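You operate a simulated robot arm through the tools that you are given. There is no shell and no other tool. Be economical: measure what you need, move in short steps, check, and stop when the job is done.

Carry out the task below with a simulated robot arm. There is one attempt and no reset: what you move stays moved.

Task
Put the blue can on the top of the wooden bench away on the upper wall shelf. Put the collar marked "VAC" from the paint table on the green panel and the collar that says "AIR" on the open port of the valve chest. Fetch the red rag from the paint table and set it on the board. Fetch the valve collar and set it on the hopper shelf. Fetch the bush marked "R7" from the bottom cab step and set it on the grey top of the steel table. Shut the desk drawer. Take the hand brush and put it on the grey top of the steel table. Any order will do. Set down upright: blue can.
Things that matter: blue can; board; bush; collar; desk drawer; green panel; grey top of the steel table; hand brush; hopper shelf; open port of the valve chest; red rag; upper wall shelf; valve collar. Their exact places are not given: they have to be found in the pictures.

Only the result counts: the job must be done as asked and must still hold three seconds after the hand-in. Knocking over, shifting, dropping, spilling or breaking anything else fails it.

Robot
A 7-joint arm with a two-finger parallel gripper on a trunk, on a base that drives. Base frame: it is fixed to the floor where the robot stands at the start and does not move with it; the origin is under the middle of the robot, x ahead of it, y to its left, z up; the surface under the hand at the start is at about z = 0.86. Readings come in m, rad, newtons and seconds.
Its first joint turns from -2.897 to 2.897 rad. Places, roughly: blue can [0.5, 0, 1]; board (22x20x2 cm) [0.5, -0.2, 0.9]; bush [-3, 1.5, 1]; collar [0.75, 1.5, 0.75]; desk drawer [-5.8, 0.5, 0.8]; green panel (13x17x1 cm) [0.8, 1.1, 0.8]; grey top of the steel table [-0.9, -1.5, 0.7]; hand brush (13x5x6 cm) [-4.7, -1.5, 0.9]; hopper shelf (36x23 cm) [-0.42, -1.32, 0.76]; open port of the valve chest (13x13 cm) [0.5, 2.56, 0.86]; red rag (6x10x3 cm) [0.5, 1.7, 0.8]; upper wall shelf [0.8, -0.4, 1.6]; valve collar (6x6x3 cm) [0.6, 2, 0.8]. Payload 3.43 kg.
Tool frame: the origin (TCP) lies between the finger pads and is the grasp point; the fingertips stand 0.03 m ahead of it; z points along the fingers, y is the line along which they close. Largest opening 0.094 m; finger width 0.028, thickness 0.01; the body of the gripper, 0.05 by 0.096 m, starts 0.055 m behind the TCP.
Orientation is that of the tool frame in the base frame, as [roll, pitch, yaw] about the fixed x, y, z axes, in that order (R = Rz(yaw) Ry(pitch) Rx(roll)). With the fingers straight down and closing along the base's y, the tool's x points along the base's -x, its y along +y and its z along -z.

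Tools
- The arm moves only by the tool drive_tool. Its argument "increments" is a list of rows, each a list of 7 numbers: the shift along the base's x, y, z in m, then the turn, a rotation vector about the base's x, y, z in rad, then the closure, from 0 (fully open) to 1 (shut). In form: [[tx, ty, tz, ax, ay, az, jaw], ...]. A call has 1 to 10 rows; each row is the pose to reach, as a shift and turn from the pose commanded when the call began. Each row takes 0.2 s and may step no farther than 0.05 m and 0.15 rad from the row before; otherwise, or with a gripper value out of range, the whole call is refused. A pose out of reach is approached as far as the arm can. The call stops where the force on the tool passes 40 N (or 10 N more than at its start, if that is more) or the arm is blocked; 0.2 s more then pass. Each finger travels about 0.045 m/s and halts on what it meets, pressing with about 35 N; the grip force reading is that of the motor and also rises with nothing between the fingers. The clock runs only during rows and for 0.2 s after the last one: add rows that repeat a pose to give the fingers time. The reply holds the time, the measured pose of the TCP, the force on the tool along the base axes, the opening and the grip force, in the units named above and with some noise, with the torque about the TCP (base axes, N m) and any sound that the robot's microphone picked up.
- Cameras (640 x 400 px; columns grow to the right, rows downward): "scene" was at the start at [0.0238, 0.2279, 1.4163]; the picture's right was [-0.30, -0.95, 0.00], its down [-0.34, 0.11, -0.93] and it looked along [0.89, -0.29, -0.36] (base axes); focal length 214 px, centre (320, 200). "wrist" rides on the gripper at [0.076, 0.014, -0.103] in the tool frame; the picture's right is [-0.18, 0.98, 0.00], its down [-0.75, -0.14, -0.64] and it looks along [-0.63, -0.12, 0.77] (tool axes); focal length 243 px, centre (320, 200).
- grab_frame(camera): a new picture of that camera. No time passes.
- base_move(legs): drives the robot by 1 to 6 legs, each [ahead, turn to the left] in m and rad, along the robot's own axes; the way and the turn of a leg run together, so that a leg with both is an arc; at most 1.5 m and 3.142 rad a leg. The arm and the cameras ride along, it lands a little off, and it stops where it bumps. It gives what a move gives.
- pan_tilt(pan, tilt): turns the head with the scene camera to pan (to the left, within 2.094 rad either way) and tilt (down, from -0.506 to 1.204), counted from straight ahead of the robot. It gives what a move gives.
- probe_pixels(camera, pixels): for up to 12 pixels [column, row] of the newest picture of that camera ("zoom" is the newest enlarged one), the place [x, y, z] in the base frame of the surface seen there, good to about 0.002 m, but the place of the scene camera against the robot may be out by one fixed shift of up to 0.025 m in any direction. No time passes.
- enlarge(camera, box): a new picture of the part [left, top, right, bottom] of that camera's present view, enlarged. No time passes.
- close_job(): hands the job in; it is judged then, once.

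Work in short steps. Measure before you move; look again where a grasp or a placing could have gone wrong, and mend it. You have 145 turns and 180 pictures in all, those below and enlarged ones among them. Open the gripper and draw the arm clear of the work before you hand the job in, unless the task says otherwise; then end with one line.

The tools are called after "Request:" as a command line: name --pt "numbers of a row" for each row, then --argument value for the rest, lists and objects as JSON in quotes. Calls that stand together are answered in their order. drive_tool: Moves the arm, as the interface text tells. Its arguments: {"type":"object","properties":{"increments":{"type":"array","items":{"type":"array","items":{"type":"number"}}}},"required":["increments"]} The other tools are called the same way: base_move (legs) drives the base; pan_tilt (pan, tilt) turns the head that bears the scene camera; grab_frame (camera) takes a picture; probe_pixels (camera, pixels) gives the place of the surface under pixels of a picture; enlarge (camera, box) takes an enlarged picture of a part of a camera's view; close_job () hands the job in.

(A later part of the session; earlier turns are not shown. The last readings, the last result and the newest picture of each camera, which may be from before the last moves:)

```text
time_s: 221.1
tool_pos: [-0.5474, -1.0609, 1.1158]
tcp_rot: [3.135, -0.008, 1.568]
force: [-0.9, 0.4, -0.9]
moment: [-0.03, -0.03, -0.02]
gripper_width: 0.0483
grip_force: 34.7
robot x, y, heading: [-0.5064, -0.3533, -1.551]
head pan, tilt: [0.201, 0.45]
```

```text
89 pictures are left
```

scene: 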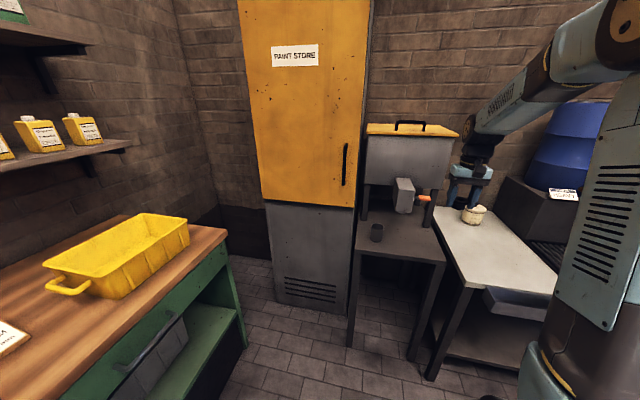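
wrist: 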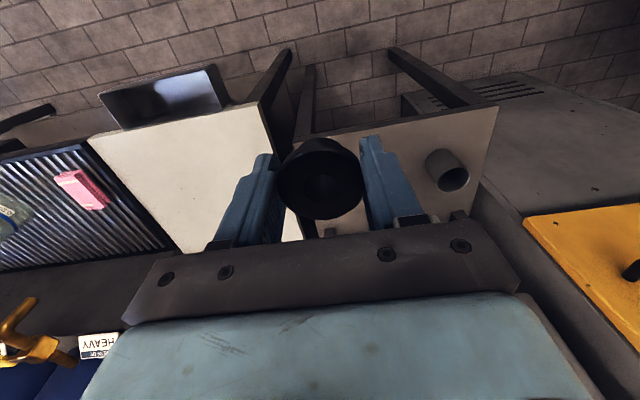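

I probe the shelf from the wrist camera: front edge (400,120), corner, cup and surface points.

Request:
probe_pixels --camera "wrist" --pixels '[[310, 138], [400, 125], [490, 112], [378, 140], [400, 150], [430, 165], [470, 180], [415, 185], [330, 232], [455, 213], [180, 150], [250, 120]]'

Request:
probe_pixels --camera "scene" --pixels '[[424, 198], [430, 199], [404, 178], [398, 205], [412, 205], [441, 262]]'

```text
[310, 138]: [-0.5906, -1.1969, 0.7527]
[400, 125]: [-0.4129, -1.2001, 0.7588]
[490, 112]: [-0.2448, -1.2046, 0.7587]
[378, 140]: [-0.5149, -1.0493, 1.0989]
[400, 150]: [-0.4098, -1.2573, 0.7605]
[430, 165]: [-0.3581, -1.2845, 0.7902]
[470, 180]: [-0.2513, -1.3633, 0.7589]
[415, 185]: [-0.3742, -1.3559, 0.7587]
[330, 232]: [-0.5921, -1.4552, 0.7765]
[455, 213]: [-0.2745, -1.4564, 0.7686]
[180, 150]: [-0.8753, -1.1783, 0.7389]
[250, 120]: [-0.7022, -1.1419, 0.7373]
```

```text
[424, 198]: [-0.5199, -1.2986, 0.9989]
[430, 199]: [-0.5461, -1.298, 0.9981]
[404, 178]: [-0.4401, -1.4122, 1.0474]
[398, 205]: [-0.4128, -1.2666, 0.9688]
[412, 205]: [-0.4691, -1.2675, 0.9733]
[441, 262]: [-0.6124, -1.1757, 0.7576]
```

Shelf top 0.759, front edge y -1.20; the lever tip is near (-0.53,-1.31,0.99). I go down in front of the shelf, then slide in to (-0.555,-1.243).

Request:
drive_tool --pt "0 0 -0.045 0 0 0 0.9" --pt "0 0 -0.09 0 0 0 0.9" --pt "0 0 -0.135 0 0 0 0.9" --pt "0 0 -0.18 0 0 0 0.9" --pt "-0.005 0 -0.225 0 0 0 0.9" --pt "-0.008 0 -0.27 0 0 0 0.9" --pt "-0.008 -0.045 -0.275 0 0 0 0.9" --pt "-0.008 -0.09 -0.275 0 0 0 0.9" --pt "-0.008 -0.135 -0.275 0 0 0 0.9" --pt "-0.008 -0.182 -0.275 0 0 0 0.9"

Request:
grab_frame --camera "wrist"

Request:
grab_frame --camera "scene"

```text
time_s: 223.3
tool_pos: [-0.5585, -1.2482, 0.8371]
tcp_rot: [3.134, -0.009, 1.571]
force: [-0.3, 1.5, -1.5]
moment: [0.01, -0.03, 0.01]
gripper_width: 0.0484
grip_force: 34.7
robot x, y, heading: [-0.5068, -0.3541, -1.549]
head pan, tilt: [0.201, 0.45]
```

```text
88 pictures are left
```

wrist: 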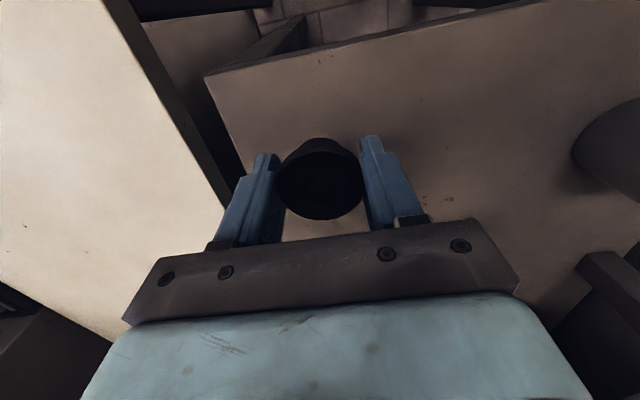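

```text
87 pictures are left
```

scene: 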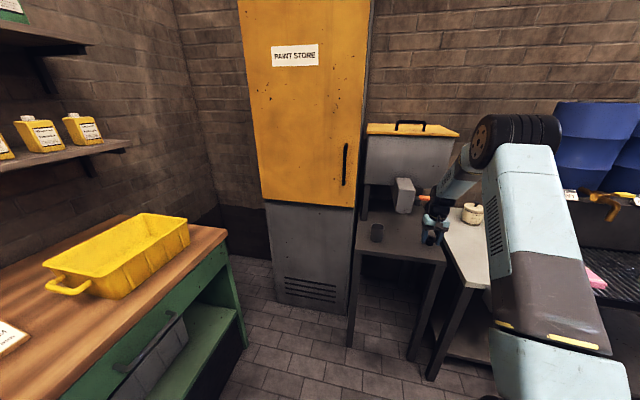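

Clear on all sides. I lower to z≈0.796 and on to contact.

Request:
drive_tool --pt "0 0 -0.02 0 0 0 0.9" --pt "0 0 -0.035 0 0 0 0.9" --pt "0 0 -0.04 0 0 0 0.9" --pt "0 0 -0.042 0 0 0 0.9"

```text
time_s: 224.3
tool_pos: [-0.5577, -1.2446, 0.7956]
tcp_rot: [3.135, -0.007, 1.568]
force: [0.3, -1.8, 3.6]
moment: [-0.1, -0.08, -0.02]
gripper_width: 0.0481
grip_force: 34.9
robot x, y, heading: [-0.5065, -0.3519, -1.55]
head pan, tilt: [0.201, 0.45]
```

Contact (force turned positive). I open, rise a little, withdraw to the front and check.

Request:
drive_tool --pt "0 0 0 0 0 0 0.4" --pt "0 0 0 0 0 0 0.2" --pt "0 0 0 0 0 0 0.2" --pt "0 0 0.03 0 0 0 0.2" --pt "0 0 0.06 0 0 0 0.2" --pt "0 0.045 0.07 0 0 0 0.1" --pt "0 0.09 0.08 0 0 0 0" --pt "0 0.13 0.1 0 0 0 0" --pt "0 0.15 0.14 0 0 0 0"

Request:
grab_frame --camera "wrist"

```text
time_s: 226.3
tool_pos: [-0.5561, -1.0937, 0.9295]
tcp_rot: [3.135, -0.011, 1.569]
force: [-0.3, -0.1, -0.6]
moment: [0.07, 0.0, 0.0]
gripper_width: 0.0938
grip_force: 0.1
robot x, y, heading: [-0.5037, -0.3511, -1.545]
head pan, tilt: [0.201, 0.45]
```

```text
86 pictures are left
```

wrist: 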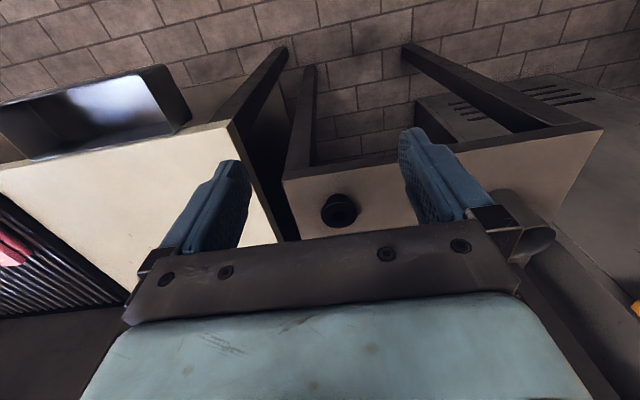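

The valve collar stands on the hopper shelf. I raise the hand, then drive backward to the paint table and turn in small legs to face it for the rag.

Request:
drive_tool --pt "0 0.03 0.04 0 0 0 0" --pt "0 0.05 0.08 0 0 0 0" --pt "0 0.06 0.125 0 0 0 0" --pt "0 0.06 0.17 0 0 0 0" --pt "0 0.06 0.21 0 0 0 0"

Request:
base_move --legs '[[-1.0, 0], [-1.0, 0]]'

Request:
base_move --legs '[[0, 0.39], [0, 0.39], [0, 0.39], [0, 0.39]]'

Request:
pan_tilt --pan 0.0 --tilt 0.6

Request:
grab_frame --camera "scene"

```text
time_s: 227.5
tool_pos: [-0.5568, -1.0351, 1.1427]
tcp_rot: [3.135, -0.009, 1.568]
force: [0.5, -0.6, 0.3]
moment: [0.02, 0.02, -0.02]
gripper_width: 0.0941
grip_force: 0.2
robot x, y, heading: [-0.5058, -0.3536, -1.547]
head pan, tilt: [0.201, 0.45]
```

```text
time_s: 237.5
tool_pos: [-0.6204, 0.9432, 1.1428]
tcp_rot: [3.133, -0.008, 1.567]
force: [0.1, -0.6, 0.9]
moment: [0.01, 0.0, -0.01]
gripper_width: 0.0943
grip_force: 0.0
robot x, y, heading: [-0.5657, 1.6256, -1.551]
head pan, tilt: [0.201, 0.45]
```

```text
time_s: 241.8
tool_pos: [0.0303, 1.2781, 1.1434]
tcp_rot: [3.134, -0.011, 2.689]
force: [-0.3, -0.3, 0.8]
moment: [0.06, 0.03, -0.01]
gripper_width: 0.0939
grip_force: 0.1
robot x, y, heading: [-0.5966, 1.5562, -0.395]
head pan, tilt: [0.201, 0.45]
stopped in leg 3: the robot was blocked; the commanded pose is now the measured one
```

```text
time_s: 242.5
tool_pos: [0.0294, 1.2774, 1.1439]
tcp_rot: [3.134, -0.008, 2.693]
force: [0.1, -0.4, 0.0]
moment: [-0.01, 0.03, 0.0]
gripper_width: 0.0941
grip_force: 0.0
robot x, y, heading: [-0.5966, 1.5515, -0.394]
head pan, tilt: [0.0, 0.6]
```

```text
85 pictures are left
```

scene: 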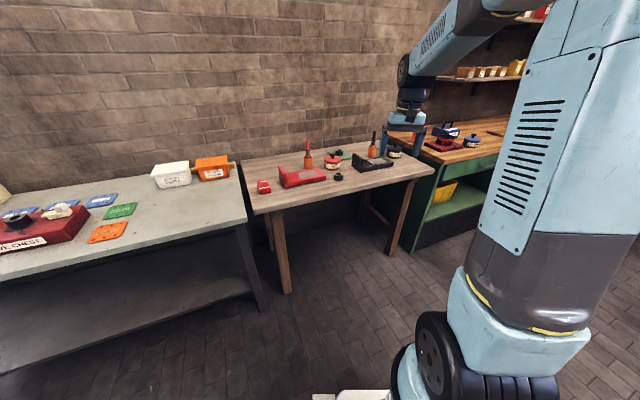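

Turned most of the way. I finish the turn, go 0.25 m ahead and hover over the rag at about (0.515,1.665).

Request:
base_move --legs '[[0, 0.2], [0, 0.22], [0.27, 0]]'

Request:
grab_frame --camera "wrist"

```text
time_s: 246.1
tool_pos: [0.355, 1.5639, 1.1423]
tcp_rot: [3.134, -0.008, 3.111]
force: [0.2, 0.6, -0.1]
moment: [-0.08, 0.02, 0.0]
gripper_width: 0.0942
grip_force: 0.0
robot x, y, heading: [-0.329, 1.551, 0.026]
head pan, tilt: [0.0, 0.6]
```

```text
84 pictures are left
```

wrist: 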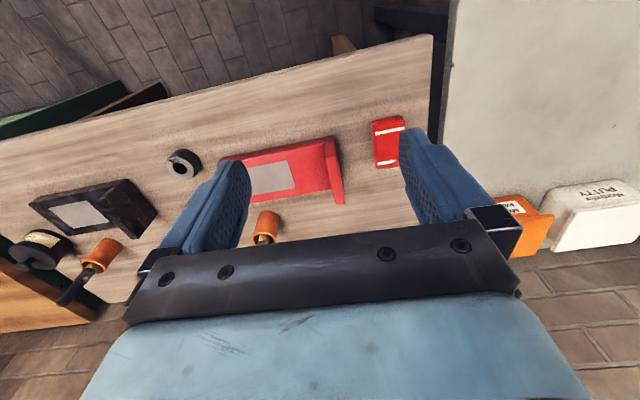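

The rag is at wrist (387,140). I probe its corners and the tray lip next to it.

Request:
probe_pixels --camera "wrist" --pixels '[[374, 125], [400, 120], [378, 165], [402, 160], [388, 142], [325, 145], [340, 200], [365, 150]]'

```text
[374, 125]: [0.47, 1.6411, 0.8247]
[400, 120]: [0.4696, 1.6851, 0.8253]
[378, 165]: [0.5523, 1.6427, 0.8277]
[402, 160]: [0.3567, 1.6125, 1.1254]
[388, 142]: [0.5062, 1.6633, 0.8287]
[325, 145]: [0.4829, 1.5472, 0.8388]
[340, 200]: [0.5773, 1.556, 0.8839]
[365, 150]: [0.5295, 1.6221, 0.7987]
```

Rag centre (0.511,1.664), top 0.828. I move over it, descend to 0.832, grip and lift.

Request:
drive_tool --pt "0.04 0.025 -0.01 0 0 0.01 0" --pt "0.08 0.05 -0.02 0 0 0.02 0" --pt "0.12 0.075 -0.03 0 0 0.03 0" --pt "0.155 0.1 -0.04 0 0 0.03 0" --pt "0.155 0.1 -0.085 0 0 0.03 0.1" --pt "0.155 0.1 -0.13 0 0 0.03 0.1" --pt "0.155 0.1 -0.175 0 0 0.03 0.1" --pt "0.155 0.1 -0.22 0 0 0.03 0.1" --pt "0.155 0.1 -0.265 0 0 0.03 0.1" --pt "0.155 0.1 -0.31 0 0 0.03 0.1"

Request:
drive_tool --pt "0 0 0 0 0 0 0.9" --pt "0 0 0 0 0 0 0.9" --pt "0 0 0 0 0 0 0.9" --pt "0 0 0 0 0 0 0.9" --pt "0 0 0.045 0 0 0 0.9" --pt "0 0 0.09 0 0 0 0.9" --pt "0 0 0.135 0 0 0 0.9" --pt "-0.02 0 0.18 0 0 0 0.9" --pt "-0.05 -0.02 0.215 0 0 0 0.9" --pt "-0.08 -0.05 0.24 0 0 0 0.9"

Request:
grab_frame --camera "wrist"

```text
time_s: 248.3
tool_pos: [0.5066, 1.664, 0.8342]
tcp_rot: [3.135, -0.007, 3.141]
force: [0.0, 0.1, 0.6]
moment: [-0.01, 0.0, 0.03]
gripper_width: 0.0846
grip_force: 0.1
robot x, y, heading: [-0.3314, 1.5479, 0.028]
head pan, tilt: [0.0, 0.6]
```

```text
refused: row 9 steps farther than a row can; nothing moved
```

```text
83 pictures are left
```

wrist: 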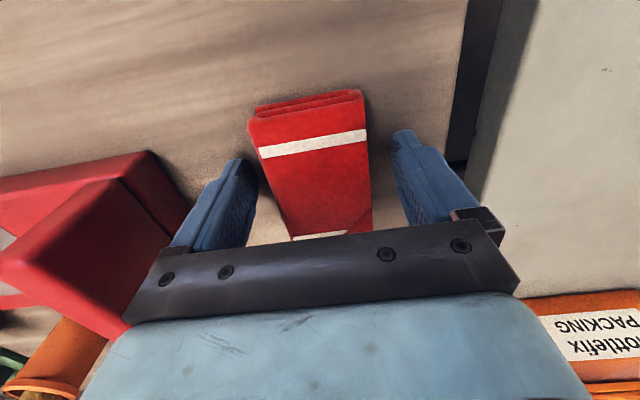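

Rag between the fingers. I close, lift with shorter steps, back off and start turning south.

Request:
drive_tool --pt "0 0 0 0 0 0 0.9" --pt "0 0 0 0 0 0 0.9" --pt "0 0 0 0 0 0 0.9" --pt "0 0 0 0 0 0 0.9" --pt "0 0 0.045 0 0 0 0.9" --pt "0 0 0.09 0 0 0 0.9" --pt "0 0 0.135 0 0 0 0.9" --pt "-0.02 0 0.175 0 0 0 0.9" --pt "-0.05 -0.02 0.205 0 0 0 0.9" --pt "-0.08 -0.05 0.225 0 0 0 0.9"

Request:
base_move --legs '[[-0.28, 0], [0, -0.38], [0, -0.38], [0, -0.38], [0, -0.38]]'

Request:
grab_frame --camera "wrist"

```text
time_s: 250.5
tool_pos: [0.4309, 1.6146, 1.0551]
tcp_rot: [3.133, -0.009, 3.139]
force: [0.0, 0.7, -1.3]
moment: [-0.04, 0.07, -0.02]
gripper_width: 0.0606
grip_force: 35.2
robot x, y, heading: [-0.3297, 1.5466, 0.033]
head pan, tilt: [0.0, 0.6]
```

```text
time_s: 256.6
tool_pos: [-0.2326, 0.8696, 1.0559]
tcp_rot: [3.134, -0.01, 1.999]
force: [1.0, 1.1, -0.5]
moment: [-0.02, 0.04, 0.0]
gripper_width: 0.0594
grip_force: 34.6
robot x, y, heading: [-0.5372, 1.5698, -1.151]
head pan, tilt: [0.0, 0.6]
stopped in leg 5: the robot was blocked; the commanded pose is now the measured one
```

```text
82 pictures are left
```

wrist: 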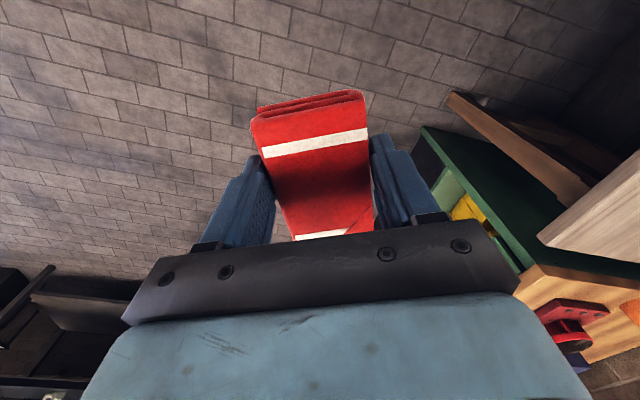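

Rag held firmly. A call seems to allow only about 1.1 rad of turning in total, so I split: turn 0.4, drive 1.75 m; then turn back in two calls.

Request:
base_move --legs '[[0, -0.4], [0.9, 0], [0.88, 0]]'

Request:
base_move --legs '[[0, 0.37], [0, 0.37], [0, 0.36]]'

Request:
base_move --legs '[[0, 0.42]]'

Request:
grab_frame --camera "wrist"

```text
time_s: 266.9
tool_pos: [-0.5332, -0.9483, 1.0565]
tcp_rot: [3.133, -0.009, 1.569]
force: [-0.1, 0.5, -1.1]
moment: [0.04, 0.02, -0.01]
gripper_width: 0.0589
grip_force: 35.0
robot x, y, heading: [-0.5137, -0.1832, -1.584]
head pan, tilt: [0.0, 0.6]
```

```text
time_s: 271.5
tool_pos: [0.1429, -0.5753, 1.0589]
tcp_rot: [3.138, -0.008, 2.617]
force: [-0.6, -0.6, -0.9]
moment: [0.04, -0.01, -0.02]
gripper_width: 0.059
grip_force: 35.3
robot x, y, heading: [-0.5514, -0.253, -0.515]
head pan, tilt: [0.0, 0.6]
stopped in leg 3: the robot was blocked; the commanded pose is now the measured one
```

```text
time_s: 273.2
tool_pos: [0.2179, -0.2722, 1.0594]
tcp_rot: [3.138, -0.009, 3.029]
force: [0.6, 0.1, -0.2]
moment: [0.0, 0.02, -0.05]
gripper_width: 0.0589
grip_force: 34.9
robot x, y, heading: [-0.5486, -0.2833, -0.116]
head pan, tilt: [0.0, 0.6]
```

```text
81 pictures are left
```

wrist: 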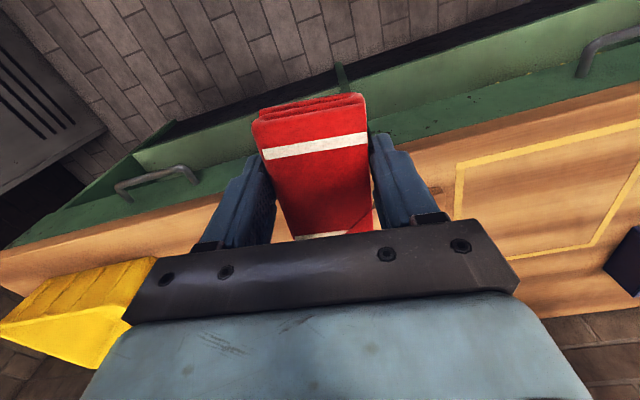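

Nearly facing the bench. I drive 0.22 m ahead and use the arm to hover over the board near (0.52,-0.22).

Request:
base_move --legs '[[0.22, 0]]'

Request:
drive_tool --pt "0 0.025 0 0 0 0.03 0.9" --pt "0 0.05 0 0 0 0.06 0.9" --pt "0.0 0.075 0 0 0 0.09 0.9" --pt "0.0 0.075 0 0 0 0.11 0.9"

Request:
grab_frame --camera "wrist"

```text
time_s: 275.0
tool_pos: [0.4401, -0.295, 1.0593]
tcp_rot: [3.139, -0.009, 3.031]
force: [0.6, 0.4, -1.1]
moment: [0.02, 0.04, -0.01]
gripper_width: 0.059
grip_force: 35.2
robot x, y, heading: [-0.3284, -0.3093, -0.109]
head pan, tilt: [0.0, 0.6]
```

```text
time_s: 276.0
tool_pos: [0.44, -0.2199, 1.0602]
tcp_rot: [3.139, -0.009, 3.141]
force: [-0.6, -0.5, -0.7]
moment: [-0.02, 0.0, -0.01]
gripper_width: 0.0589
grip_force: 35.0
robot x, y, heading: [-0.3271, -0.3107, -0.107]
head pan, tilt: [0.0, 0.6]
```

```text
80 pictures are left
```

wrist: 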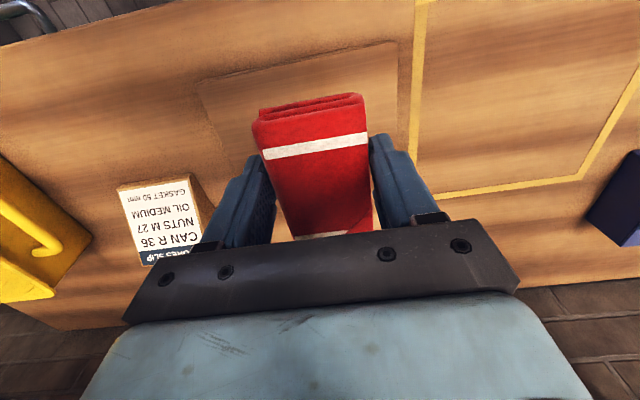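

The board's near edge runs from (200,82) to (393,43). I probe its corners.

Request:
probe_pixels --camera "wrist" --pixels '[[203, 84], [390, 46], [230, 130], [380, 100], [405, 180], [240, 100], [235, 160], [395, 130]]'

```text
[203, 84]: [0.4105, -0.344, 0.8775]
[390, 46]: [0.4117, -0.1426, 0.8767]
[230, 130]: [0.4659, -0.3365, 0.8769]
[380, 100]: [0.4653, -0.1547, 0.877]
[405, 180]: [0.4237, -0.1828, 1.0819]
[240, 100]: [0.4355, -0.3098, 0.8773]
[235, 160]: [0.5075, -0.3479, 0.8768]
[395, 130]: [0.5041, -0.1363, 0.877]
```

Board centre about (0.51,-0.243), top 0.877. I lower the rag there to TCP z≈0.913.

Request:
drive_tool --pt "0.035 -0.01 -0.02 0 0 0 0.9" --pt "0.07 -0.022 -0.04 0 0 0 0.9" --pt "0.07 -0.022 -0.085 0 0 0 0.9" --pt "0.07 -0.022 -0.125 0 0 0 0.9" --pt "0.07 -0.022 -0.143 0 0 0 0.9" --pt "0.07 -0.022 -0.147 0 0 0 0.9"

Request:
drive_tool --pt "0 0 -0.002 0 0 0 0.5" --pt "0 0 -0.002 0 0 0 0.2" --pt "0 0 -0.002 0 0 0 0.1" --pt "0 0 0.03 0 0 0 0" --pt "0 0 0.075 0 0 0 0" --pt "-0.01 0 0.12 0 0 0 0" --pt "-0.04 0 0.155 0 0 0 0" --pt "-0.08 0 0.185 0 0 0 0" --pt "-0.12 0 0.215 0 0 0 0"

Request:
grab_frame --camera "wrist"

```text
time_s: 277.4
tool_pos: [0.5078, -0.2417, 0.9152]
tcp_rot: [3.139, -0.006, -3.141]
force: [-4.6, -2.9, 16.0]
moment: [-0.53, 0.03, -0.13]
gripper_width: 0.0589
grip_force: 35.2
robot x, y, heading: [-0.3295, -0.3091, -0.109]
head pan, tilt: [0.0, 0.6]
```

```text
time_s: 279.4
tool_pos: [0.3912, -0.2403, 1.1216]
tcp_rot: [3.137, -0.01, -3.141]
force: [0.6, -0.6, -1.0]
moment: [0.0, 0.02, 0.01]
gripper_width: 0.0939
grip_force: 0.1
robot x, y, heading: [-0.3285, -0.3089, -0.105]
head pan, tilt: [0.0, 0.6]
```

```text
79 pictures are left
```

wrist: 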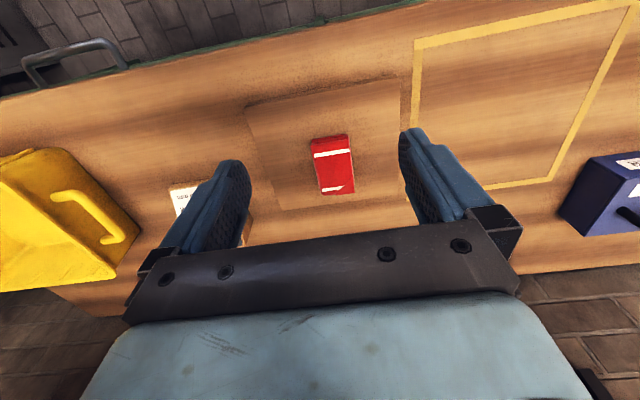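

The rag lies on the board. Now the far side: I back off, turn left about 1.1 rad, and look toward (-3,1.5).

Request:
base_move --legs '[[-0.45, 0], [0, 0.37], [0, 0.37], [0, 0.36]]'

Request:
base_move --legs '[[0, 0.37], [0, 0.37], [0, 0.36]]'

Request:
pan_tilt --pan 0.55 --tilt 0.25

Request:
grab_frame --camera "scene"

```text
time_s: 286.4
tool_pos: [-0.5124, 0.4134, 1.124]
tcp_rot: [3.137, -0.006, -2.044]
force: [1.1, 0.1, 0.4]
moment: [0.05, 0.1, -0.03]
gripper_width: 0.0938
grip_force: 0.0
robot x, y, heading: [-0.7162, -0.2973, 0.969]
head pan, tilt: [0.0, 0.6]
stopped in leg 4: the robot was blocked; the commanded pose is now the measured one
```

```text
time_s: 290.5
tool_pos: [-1.2579, 0.1979, 1.1244]
tcp_rot: [3.138, -0.007, -0.941]
force: [1.0, 0.2, 0.1]
moment: [-0.07, 0.06, -0.01]
gripper_width: 0.094
grip_force: 0.1
robot x, y, heading: [-0.6473, -0.2669, 2.044]
head pan, tilt: [0.0, 0.6]
```

```text
time_s: 291.5
tool_pos: [-1.2584, 0.2001, 1.124]
tcp_rot: [3.14, -0.009, -0.941]
force: [0.2, -1.4, 0.7]
moment: [0.01, 0.02, -0.02]
gripper_width: 0.0939
grip_force: 0.1
robot x, y, heading: [-0.649, -0.2709, 2.043]
head pan, tilt: [0.55, 0.25]
```

```text
78 pictures are left
```

scene: 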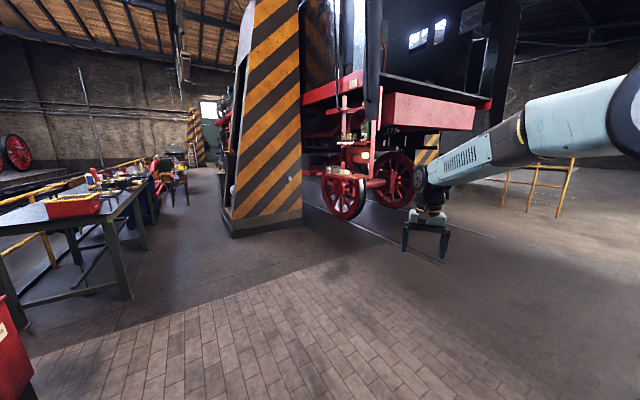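

A locomotive with red cab steps near (350,140) holding small items, a striped jack pillar, and tables to the left. I enlarge the steps and probe.

Request:
enlarge --camera "scene" --box '[310, 90, 406, 210]'

Request:
probe_pixels --camera "scene" --pixels '[[348, 137], [355, 157], [363, 153], [345, 105], [345, 195], [300, 225], [237, 235], [265, 150], [400, 190], [430, 115], [130, 295], [70, 205]]'

```text
3.33 times, centred on (358, 150) of scene
```

zoom: 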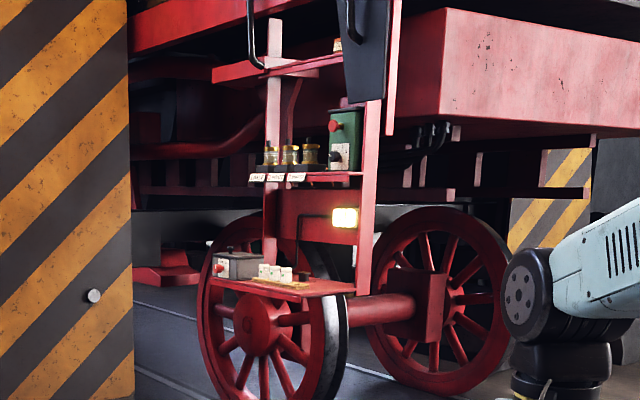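

```text
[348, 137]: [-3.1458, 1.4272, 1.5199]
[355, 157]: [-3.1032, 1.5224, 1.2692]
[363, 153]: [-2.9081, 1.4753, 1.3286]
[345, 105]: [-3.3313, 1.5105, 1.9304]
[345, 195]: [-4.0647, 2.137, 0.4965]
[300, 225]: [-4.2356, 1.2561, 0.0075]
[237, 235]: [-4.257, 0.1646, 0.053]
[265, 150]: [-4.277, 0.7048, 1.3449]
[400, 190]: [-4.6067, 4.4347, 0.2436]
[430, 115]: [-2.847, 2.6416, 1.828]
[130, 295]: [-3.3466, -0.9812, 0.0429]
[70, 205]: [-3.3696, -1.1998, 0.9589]
```

The bottom step (zoom ~(285,287)) has a grey box, a row of pale blocks and a dark bush near (303,275). I probe them.

Request:
probe_pixels --camera "zoom" --pixels '[[235, 265], [265, 270], [288, 272], [303, 276], [310, 280], [330, 290], [222, 283], [350, 290], [290, 180], [345, 218], [300, 290], [370, 330]]'

Request:
base_move --legs '[[0, 0.35], [1.1, 0]]'

Request:
pan_tilt --pan 0.0 --tilt 0.25

Request:
grab_frame --camera "scene"

```text
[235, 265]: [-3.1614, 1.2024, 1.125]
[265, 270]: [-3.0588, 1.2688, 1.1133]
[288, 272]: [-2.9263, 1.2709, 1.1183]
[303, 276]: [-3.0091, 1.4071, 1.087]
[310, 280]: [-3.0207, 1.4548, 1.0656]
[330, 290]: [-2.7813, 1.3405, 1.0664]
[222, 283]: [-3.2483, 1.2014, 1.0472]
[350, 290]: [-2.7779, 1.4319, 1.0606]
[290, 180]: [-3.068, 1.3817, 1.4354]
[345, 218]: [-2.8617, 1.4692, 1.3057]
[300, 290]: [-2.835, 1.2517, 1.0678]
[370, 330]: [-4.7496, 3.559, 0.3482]
```

```text
time_s: 298.5
tool_pos: [-2.2252, 0.6937, 1.1251]
tcp_rot: [3.137, -0.008, -0.562]
force: [0.0, 0.2, 1.6]
moment: [0.0, -0.01, -0.01]
gripper_width: 0.0939
grip_force: 0.0
robot x, y, heading: [-1.4897, 0.4828, 2.426]
head pan, tilt: [0.55, 0.25]
```

```text
time_s: 299.5
tool_pos: [-2.2261, 0.6933, 1.1247]
tcp_rot: [3.141, -0.009, -0.563]
force: [0.2, -1.3, -0.4]
moment: [0.02, 0.0, 0.02]
gripper_width: 0.094
grip_force: 0.0
robot x, y, heading: [-1.4896, 0.4875, 2.424]
head pan, tilt: [0.0, 0.25]
```

```text
76 pictures are left
```

scene: 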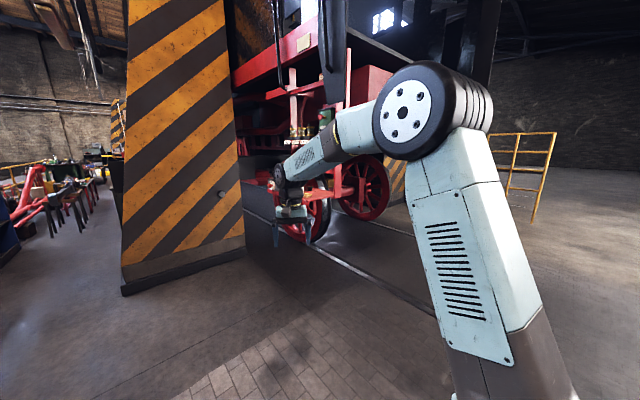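

The bottom step is at z≈1.065, x −3.25…−2.78, y 1.2…1.46, with the upper step above it. I approach diagonally and look from closer, with the arm lowered out of view a bit.

Request:
base_move --legs '[[0, 0.17], [0.6, 0]]'

Request:
pan_tilt --pan 0.1 --tilt 0.35

Request:
grab_frame --camera "scene"

Request:
grab_frame --camera "wrist"

```text
time_s: 303.6
tool_pos: [-2.7606, 0.8744, 1.1261]
tcp_rot: [3.138, -0.008, -0.39]
force: [0.2, -0.7, 0.1]
moment: [-0.01, 0.0, 0.01]
gripper_width: 0.0942
grip_force: 0.1
robot x, y, heading: [-1.9969, 0.7914, 2.592]
head pan, tilt: [0.0, 0.25]
```

```text
time_s: 304.3
tool_pos: [-2.761, 0.8742, 1.1257]
tcp_rot: [3.138, -0.007, -0.388]
force: [0.7, 0.6, 0.0]
moment: [-0.01, 0.01, 0.01]
gripper_width: 0.0939
grip_force: 0.0
robot x, y, heading: [-1.9988, 0.7901, 2.595]
head pan, tilt: [0.099, 0.351]
```

```text
75 pictures are left
```

scene: 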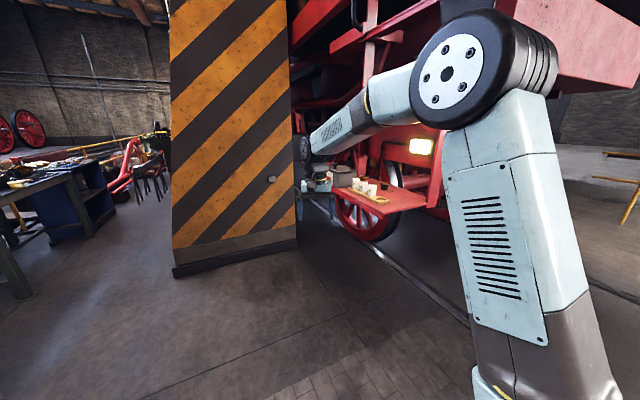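

```text
74 pictures are left
```

wrist: 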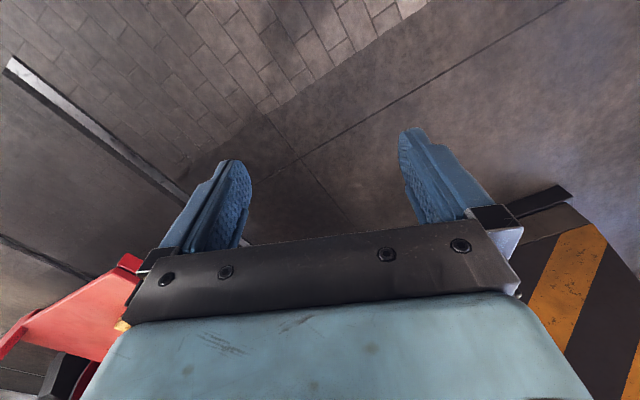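

The step is visible at (375,195). I enlarge and probe it.

Request:
enlarge --camera "scene" --box '[310, 130, 438, 210]'

Request:
probe_pixels --camera "zoom" --pixels '[[245, 275], [275, 280], [305, 290], [350, 320], [420, 280], [390, 240], [400, 255], [270, 240], [300, 245], [330, 250], [450, 330], [380, 300]]'

```text
5.00 times, centred on (374, 170) of scene
```

zoom: 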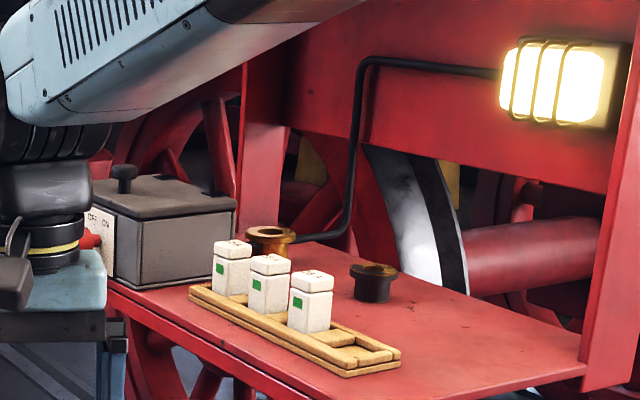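

```text
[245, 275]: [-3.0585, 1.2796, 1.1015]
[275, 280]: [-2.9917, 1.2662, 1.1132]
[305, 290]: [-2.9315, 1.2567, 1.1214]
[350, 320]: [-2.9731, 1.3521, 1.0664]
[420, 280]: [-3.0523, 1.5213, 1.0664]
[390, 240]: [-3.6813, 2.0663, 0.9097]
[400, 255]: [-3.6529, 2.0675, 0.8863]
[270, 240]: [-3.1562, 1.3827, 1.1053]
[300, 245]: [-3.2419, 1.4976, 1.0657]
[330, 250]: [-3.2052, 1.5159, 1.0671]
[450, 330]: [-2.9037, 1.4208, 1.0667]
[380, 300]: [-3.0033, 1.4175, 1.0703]
```

Two flanged bushes: a brass one (270,238) and a dark one (373,282). I enlarge tightly to read the marks.

Request:
enlarge --camera "scene" --box '[354, 170, 396, 196]'

Request:
probe_pixels --camera "zoom" --pixels '[[160, 120], [470, 260], [480, 290], [470, 330], [520, 270], [420, 255], [170, 150], [160, 95]]'

```text
15.24 times, centred on (375, 183) of scene
```

zoom: 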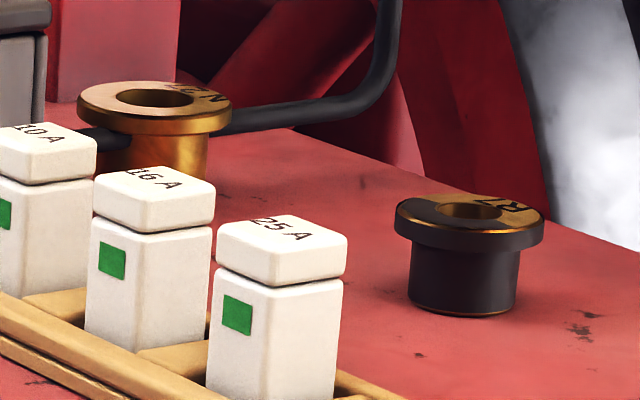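

```text
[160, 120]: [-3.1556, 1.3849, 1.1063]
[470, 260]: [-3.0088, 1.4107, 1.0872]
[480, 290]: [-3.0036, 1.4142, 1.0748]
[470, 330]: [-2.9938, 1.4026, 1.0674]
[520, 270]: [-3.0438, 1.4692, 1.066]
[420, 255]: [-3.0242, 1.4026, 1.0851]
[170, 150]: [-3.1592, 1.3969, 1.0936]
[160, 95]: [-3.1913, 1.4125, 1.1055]
```

The dark bush reads "R7", near (-3.01,1.42), flange top ≈1.10, with the upper step overhead. I will reach in diagonally with a 48° tilt: reposition the base, then turn and tilt the hand.

Request:
base_move --legs '[[0, 0.3], [0.27, 0]]'

Request:
drive_tool --pt "0 0 0.02 0 0 -0.14 0" --pt "0 0 0.04 0 0 -0.28 0" --pt "0 0 0.06 0 0 -0.42 0" --pt "0 0 0.08 0 0 -0.55 0"

Request:
drive_tool --pt "0 0 0 0.084 0.112 0 0" --pt "0 0 0 0.167 0.224 0 0" --pt "0 0 0 0.251 0.336 0 0" --pt "0 0 0 0.335 0.449 0 0" --pt "0 0 0 0.419 0.561 0 0" --pt "0 0 0 0.502 0.673 0 0"

Request:
grab_frame --camera "wrist"

```text
time_s: 307.3
tool_pos: [-3.0125, 0.7219, 1.1248]
tcp_rot: [3.137, -0.009, -0.101]
force: [0.4, 0.1, 0.8]
moment: [0.03, -0.04, 0.01]
gripper_width: 0.0937
grip_force: 0.1
robot x, y, heading: [-2.2587, 0.8678, 2.884]
head pan, tilt: [0.099, 0.351]
```

```text
time_s: 308.3
tool_pos: [-3.0126, 0.7234, 1.206]
tcp_rot: [3.139, -0.007, -0.653]
force: [-1.2, -0.9, -0.2]
moment: [-0.02, -0.02, 0.01]
gripper_width: 0.094
grip_force: 0.1
robot x, y, heading: [-2.2606, 0.8715, 2.884]
head pan, tilt: [0.099, 0.351]
```

```text
time_s: 309.7
tool_pos: [-3.0139, 0.7222, 1.2049]
tcp_rot: [3.128, 0.834, -0.653]
force: [0.6, -0.1, 0.3]
moment: [0.03, -0.01, -0.01]
gripper_width: 0.0942
grip_force: 0.1
robot x, y, heading: [-2.2584, 0.8715, 2.882]
head pan, tilt: [0.099, 0.351]
```

```text
71 pictures are left
```

wrist: 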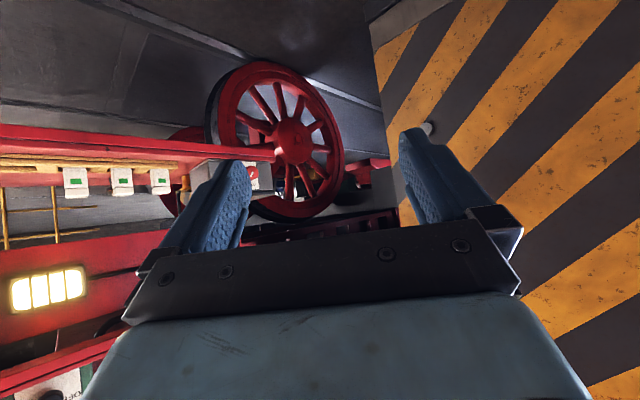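

Tilt is right (0.834) with heading 2.49. I move round to the right-front of the step at about (-2.87,1.13,1.23).

Request:
drive_tool --pt "0.02 0.035 0.005 0 0 0 0" --pt "0.04 0.07 0.01 0 0 0 0" --pt "0.06 0.11 0.015 0 0 0 0" --pt "0.08 0.15 0.02 0 0 0 0" --pt "0.1 0.19 0.025 0 0 0 0" --pt "0.12 0.23 0.025 0 0 0 0" --pt "0.14 0.275 0.025 0 0 0 0" --pt "0.144 0.32 0.025 0 0 0 0" --pt "0.144 0.365 0.025 0 0 0 0" --pt "0.144 0.408 0.025 0 0 0 0"

Request:
grab_frame --camera "wrist"

Request:
grab_frame --camera "scene"

```text
time_s: 311.9
tool_pos: [-2.8683, 1.1314, 1.233]
tcp_rot: [3.127, 0.832, -0.656]
force: [0.8, -0.3, -0.5]
moment: [0.03, -0.01, -0.01]
gripper_width: 0.0941
grip_force: 0.0
robot x, y, heading: [-2.2603, 0.8691, 2.879]
head pan, tilt: [0.099, 0.351]
```

```text
70 pictures are left
```

wrist: 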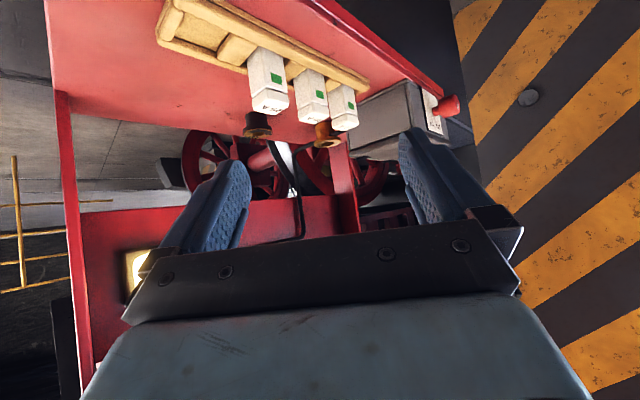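

```text
69 pictures are left
```

scene: 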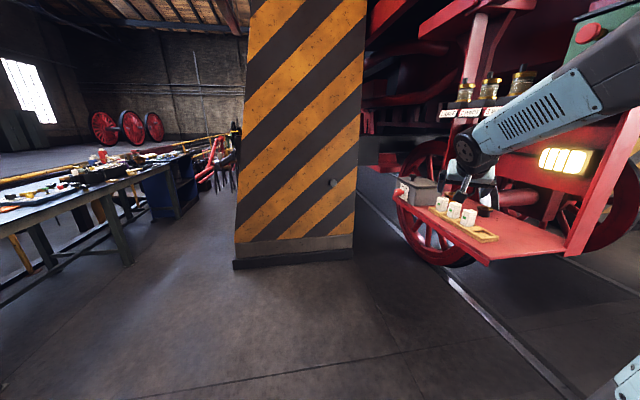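

In the wrist view the dark bush is at (257,125). I probe it and the neighbouring fuse tops.

Request:
probe_pixels --camera "wrist" --pixels '[[245, 128], [269, 130], [257, 118], [257, 133], [250, 118], [265, 118], [268, 100], [270, 80], [230, 110], [60, 70], [200, 80]]'

Request:
enlarge --camera "wrist" --box '[217, 90, 297, 140]'

```text
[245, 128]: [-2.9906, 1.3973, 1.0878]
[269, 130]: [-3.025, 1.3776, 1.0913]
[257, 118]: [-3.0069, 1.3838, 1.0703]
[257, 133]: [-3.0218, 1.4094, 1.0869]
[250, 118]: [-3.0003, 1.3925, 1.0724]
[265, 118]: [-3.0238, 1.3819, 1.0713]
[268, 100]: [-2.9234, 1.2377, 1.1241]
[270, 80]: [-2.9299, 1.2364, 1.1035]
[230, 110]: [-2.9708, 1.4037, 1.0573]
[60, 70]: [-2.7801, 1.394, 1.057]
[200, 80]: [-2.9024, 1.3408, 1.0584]
```

```text
8.00 times, centred on (257, 115) of wrist
```

zoom: 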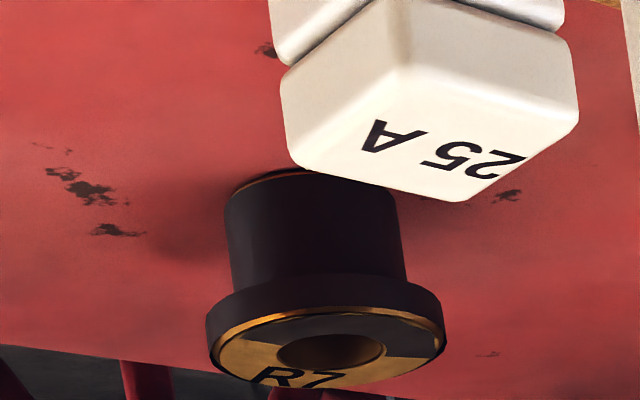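

R7 confirmed. Its centre is about (-3.018,1.40), flange top 1.094, step 1.058. I go to a pre-grasp 0.15 m back along the tool axis, advance, close and draw back out.

Request:
drive_tool --pt "-0.012 0.04 -0.005 0 0 0 0" --pt "-0.024 0.08 -0.01 0 0 0 0" --pt "-0.037 0.12 -0.02 0 0 0 0" --pt "-0.049 0.16 -0.03 0 0 0 0" --pt "-0.061 0.2015 -0.04 0 0 0 0" --pt "-0.083 0.218 -0.065 0 0 0 0" --pt "-0.105 0.235 -0.09 0 0 0 0" --pt "-0.128 0.252 -0.115 0 0 0 0" --pt "-0.15 0.269 -0.14 0 0 0 0"

Request:
grab_frame --camera "wrist"

```text
time_s: 313.9
tool_pos: [-3.0159, 1.4018, 1.0913]
tcp_rot: [3.13, 0.834, -0.655]
force: [8.8, -6.2, 10.5]
moment: [0.3, -0.47, -0.48]
gripper_width: 0.0938
grip_force: 0.1
robot x, y, heading: [-2.2563, 0.8663, 2.887]
head pan, tilt: [0.099, 0.351]
```

```text
67 pictures are left
```

wrist: 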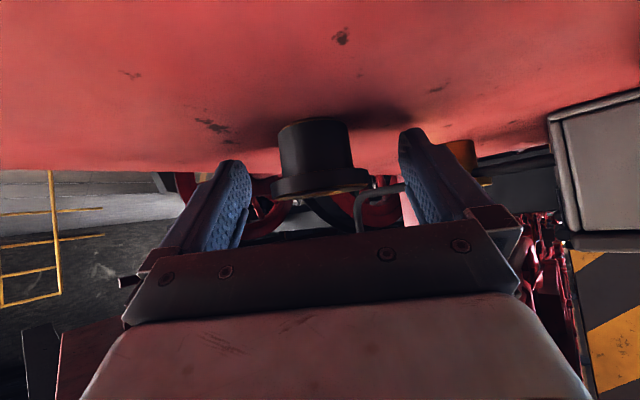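

The bush is centred between the fingers, with a light 15 N touch. I back off 3 mm, close, and draw out along the approach line.

Request:
drive_tool --pt "0.002 -0.0015 0.003 0 0 0 0" --pt "0.002 -0.0015 0.003 0 0 0 0.9" --pt "0.002 -0.0015 0.003 0 0 0 0.9" --pt "0.002 -0.0015 0.003 0 0 0 0.9" --pt "0.002 -0.0015 0.003 0 0 0 0.9" --pt "0.002 -0.0015 0.003 0 0 0 0.9"

Request:
grab_frame --camera "wrist"

```text
time_s: 315.3
tool_pos: [-3.0161, 1.3987, 1.0912]
tcp_rot: [3.127, 0.831, -0.654]
force: [0.5, 0.4, 0.8]
moment: [0.04, -0.04, -0.01]
gripper_width: 0.0492
grip_force: 34.8
robot x, y, heading: [-2.2538, 0.8682, 2.883]
head pan, tilt: [0.099, 0.351]
```

```text
66 pictures are left
```

wrist: 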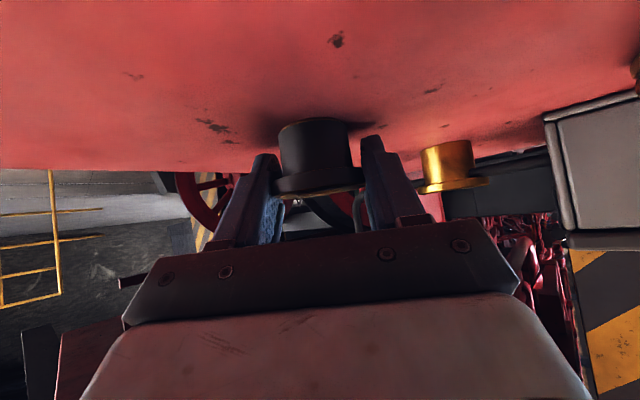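

Gripped at 49 mm. I lift and retrace the path out, then back the base away and look at the grip.

Request:
drive_tool --pt "0 0 0.02 0 0 0 0.9" --pt "0.03 -0.023 0.045 0 0 0 0.9" --pt "0.06 -0.045 0.075 0 0 0 0.9" --pt "0.09 -0.068 0.105 0 0 0 0.9" --pt "0.102 -0.108 0.115 0 0 0 0.9" --pt "0.115 -0.15 0.125 0 0 0 0.9" --pt "0.127 -0.19 0.135 0 0 0 0.9" --pt "0.14 -0.23 0.14 0 0 0 0.9" --pt "0.15 -0.27 0.145 0 0 0 0.9"

Request:
base_move --legs '[[-0.5, 0], [0, -0.3], [0, -0.25], [-0.7, 0], [-0.7, 0]]'

Request:
grab_frame --camera "wrist"

```text
time_s: 317.3
tool_pos: [-2.8663, 1.1269, 1.2374]
tcp_rot: [3.128, 0.832, -0.655]
force: [0.2, 0.9, -3.3]
moment: [0.01, -0.01, 0.02]
gripper_width: 0.0494
grip_force: 35.0
robot x, y, heading: [-2.262, 0.8728, 2.881]
head pan, tilt: [0.099, 0.351]
```

```text
time_s: 329.3
tool_pos: [-1.2031, 0.2503, 1.2374]
tcp_rot: [3.127, 0.832, -1.222]
force: [-0.3, -0.7, -2.6]
moment: [0.01, -0.02, 0.0]
gripper_width: 0.0492
grip_force: 35.3
robot x, y, heading: [-0.8298, -0.2932, 2.318]
head pan, tilt: [0.099, 0.351]
```

```text
65 pictures are left
```

wrist: 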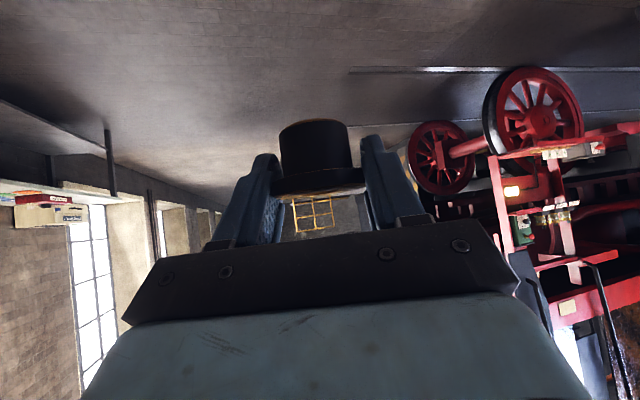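

The bush hangs upright. I turn left 2.49 rad in split calls to face the steel table, drive closer and look.

Request:
base_move --legs '[[0, 0.36], [0, 0.36], [0, 0.36]]'

Request:
base_move --legs '[[0, 0.36], [0, 0.36], [0, 0.36]]'

Request:
base_move --legs '[[0, 0.33]]'

Request:
pan_tilt --pan 0.0 --tilt 0.6

Request:
grab_frame --camera "scene"

```text
time_s: 332.2
tool_pos: [-1.4725, -0.1197, 1.2388]
tcp_rot: [3.13, 0.83, -0.517]
force: [-0.3, 1.2, -2.1]
moment: [-0.05, -0.02, 0.06]
gripper_width: 0.0492
grip_force: 35.0
robot x, y, heading: [-0.8273, -0.2527, 3.037]
head pan, tilt: [0.099, 0.351]
stopped in leg 2: the robot was blocked; the commanded pose is now the measured one
```

```text
time_s: 335.6
tool_pos: [-1.3767, -0.6102, 1.2408]
tcp_rot: [3.126, 0.831, 0.262]
force: [-0.4, 0.0, -2.1]
moment: [-0.04, -0.03, 0.04]
gripper_width: 0.0491
grip_force: 35.3
robot x, y, heading: [-0.8546, -0.2181, -2.463]
head pan, tilt: [0.099, 0.351]
stopped in leg 3: the robot was blocked; the commanded pose is now the measured one
```

```text
time_s: 337.1
tool_pos: [-1.2232, -0.7596, 1.2392]
tcp_rot: [3.125, 0.831, 0.591]
force: [0.0, 0.0, -2.7]
moment: [0.02, 0.03, 0.04]
gripper_width: 0.0497
grip_force: 35.1
robot x, y, heading: [-0.8699, -0.2046, -2.135]
head pan, tilt: [0.099, 0.351]
```

```text
time_s: 337.9
tool_pos: [-1.2233, -0.7589, 1.2389]
tcp_rot: [3.126, 0.83, 0.59]
force: [-0.8, 0.3, -1.9]
moment: [-0.05, 0.01, 0.0]
gripper_width: 0.0494
grip_force: 35.1
robot x, y, heading: [-0.8695, -0.209, -2.132]
head pan, tilt: [0.0, 0.6]
```

```text
64 pictures are left
```

scene: 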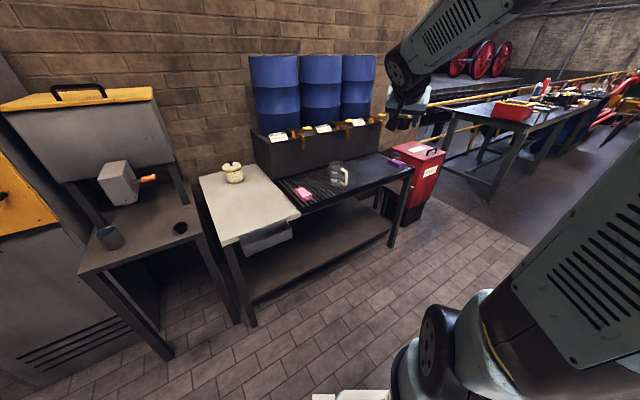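

The grey top shows at (245,205), free except for a pot at (233,170). I probe it, turn the last 0.5 rad and drive 0.22 m closer.

Request:
probe_pixels --camera "scene" --pixels '[[203, 185], [218, 238], [297, 212], [255, 170], [245, 205], [265, 200], [233, 180], [265, 240]]'

Request:
base_move --legs '[[0, 0.25], [0, 0.25], [0.22, 0]]'

Request:
grab_frame --camera "wrist"

```text
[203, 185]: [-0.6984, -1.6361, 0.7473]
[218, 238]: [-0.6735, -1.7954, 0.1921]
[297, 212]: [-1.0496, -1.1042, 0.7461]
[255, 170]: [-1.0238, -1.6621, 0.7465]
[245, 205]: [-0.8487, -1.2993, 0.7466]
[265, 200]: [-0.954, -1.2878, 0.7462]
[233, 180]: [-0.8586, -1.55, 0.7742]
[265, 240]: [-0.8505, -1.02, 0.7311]
```

```text
time_s: 341.5
tool_pos: [-0.9288, -1.0871, 1.24]
tcp_rot: [3.128, 0.829, 1.095]
force: [0.2, -0.3, -2.3]
moment: [-0.01, 0.09, -0.05]
gripper_width: 0.0495
grip_force: 35.1
robot x, y, heading: [-0.9059, -0.4279, -1.632]
head pan, tilt: [0.0, 0.6]
```

```text
63 pictures are left
```

wrist: 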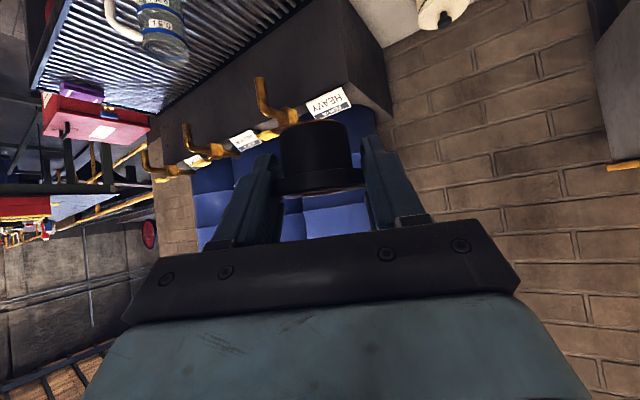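

Grey top spans x −1.04…−0.69, y −1.1…−1.7, z≈0.738. I lower the bush toward (-0.80,-1.27).

Request:
drive_tool --pt "0.013 -0.018 -0.034 0 0 0 0.9" --pt "0.026 -0.036 -0.068 0 0 0 0.9" --pt "0.039 -0.055 -0.102 0 0 0 0.9" --pt "0.052 -0.073 -0.136 0 0 0 0.9" --pt "0.065 -0.092 -0.17 0 0 0 0.9" --pt "0.078 -0.11 -0.204 0 0 0 0.9" --pt "0.09 -0.128 -0.238 0 0 0 0.9" --pt "0.103 -0.147 -0.272 0 0 0 0.9" --pt "0.116 -0.165 -0.306 0 0 0 0.9" --pt "0.129 -0.183 -0.34 0 0 0 0.9"

Request:
drive_tool --pt "0 0 -0.04 0 0 0 0.9" --pt "0 0 -0.08 0 0 0 0.9" --pt "0 0 -0.11 0 0 0 0.9" --pt "0 0 -0.12 0 0 0 0.9" --pt "0 0 -0.125 0 0 0 0.9"

Request:
grab_frame --camera "wrist"

```text
time_s: 343.7
tool_pos: [-0.7997, -1.2689, 0.9036]
tcp_rot: [3.125, 0.834, 1.093]
force: [-1.1, 1.2, -0.8]
moment: [-0.01, -0.02, 0.03]
gripper_width: 0.0497
grip_force: 35.0
robot x, y, heading: [-0.9054, -0.4341, -1.632]
head pan, tilt: [0.0, 0.6]
```

```text
time_s: 344.9
tool_pos: [-0.8005, -1.2715, 0.7757]
tcp_rot: [3.127, 0.833, 1.094]
force: [0.7, 0.2, -2.7]
moment: [0.04, 0.04, -0.01]
gripper_width: 0.049
grip_force: 34.6
robot x, y, heading: [-0.9032, -0.4332, -1.638]
head pan, tilt: [0.0, 0.6]
```

```text
62 pictures are left
```

wrist: 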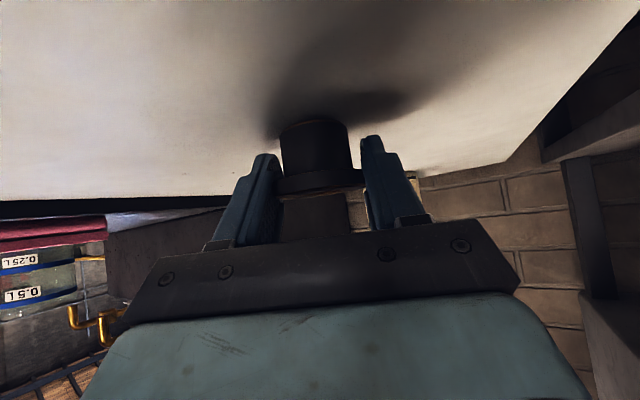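

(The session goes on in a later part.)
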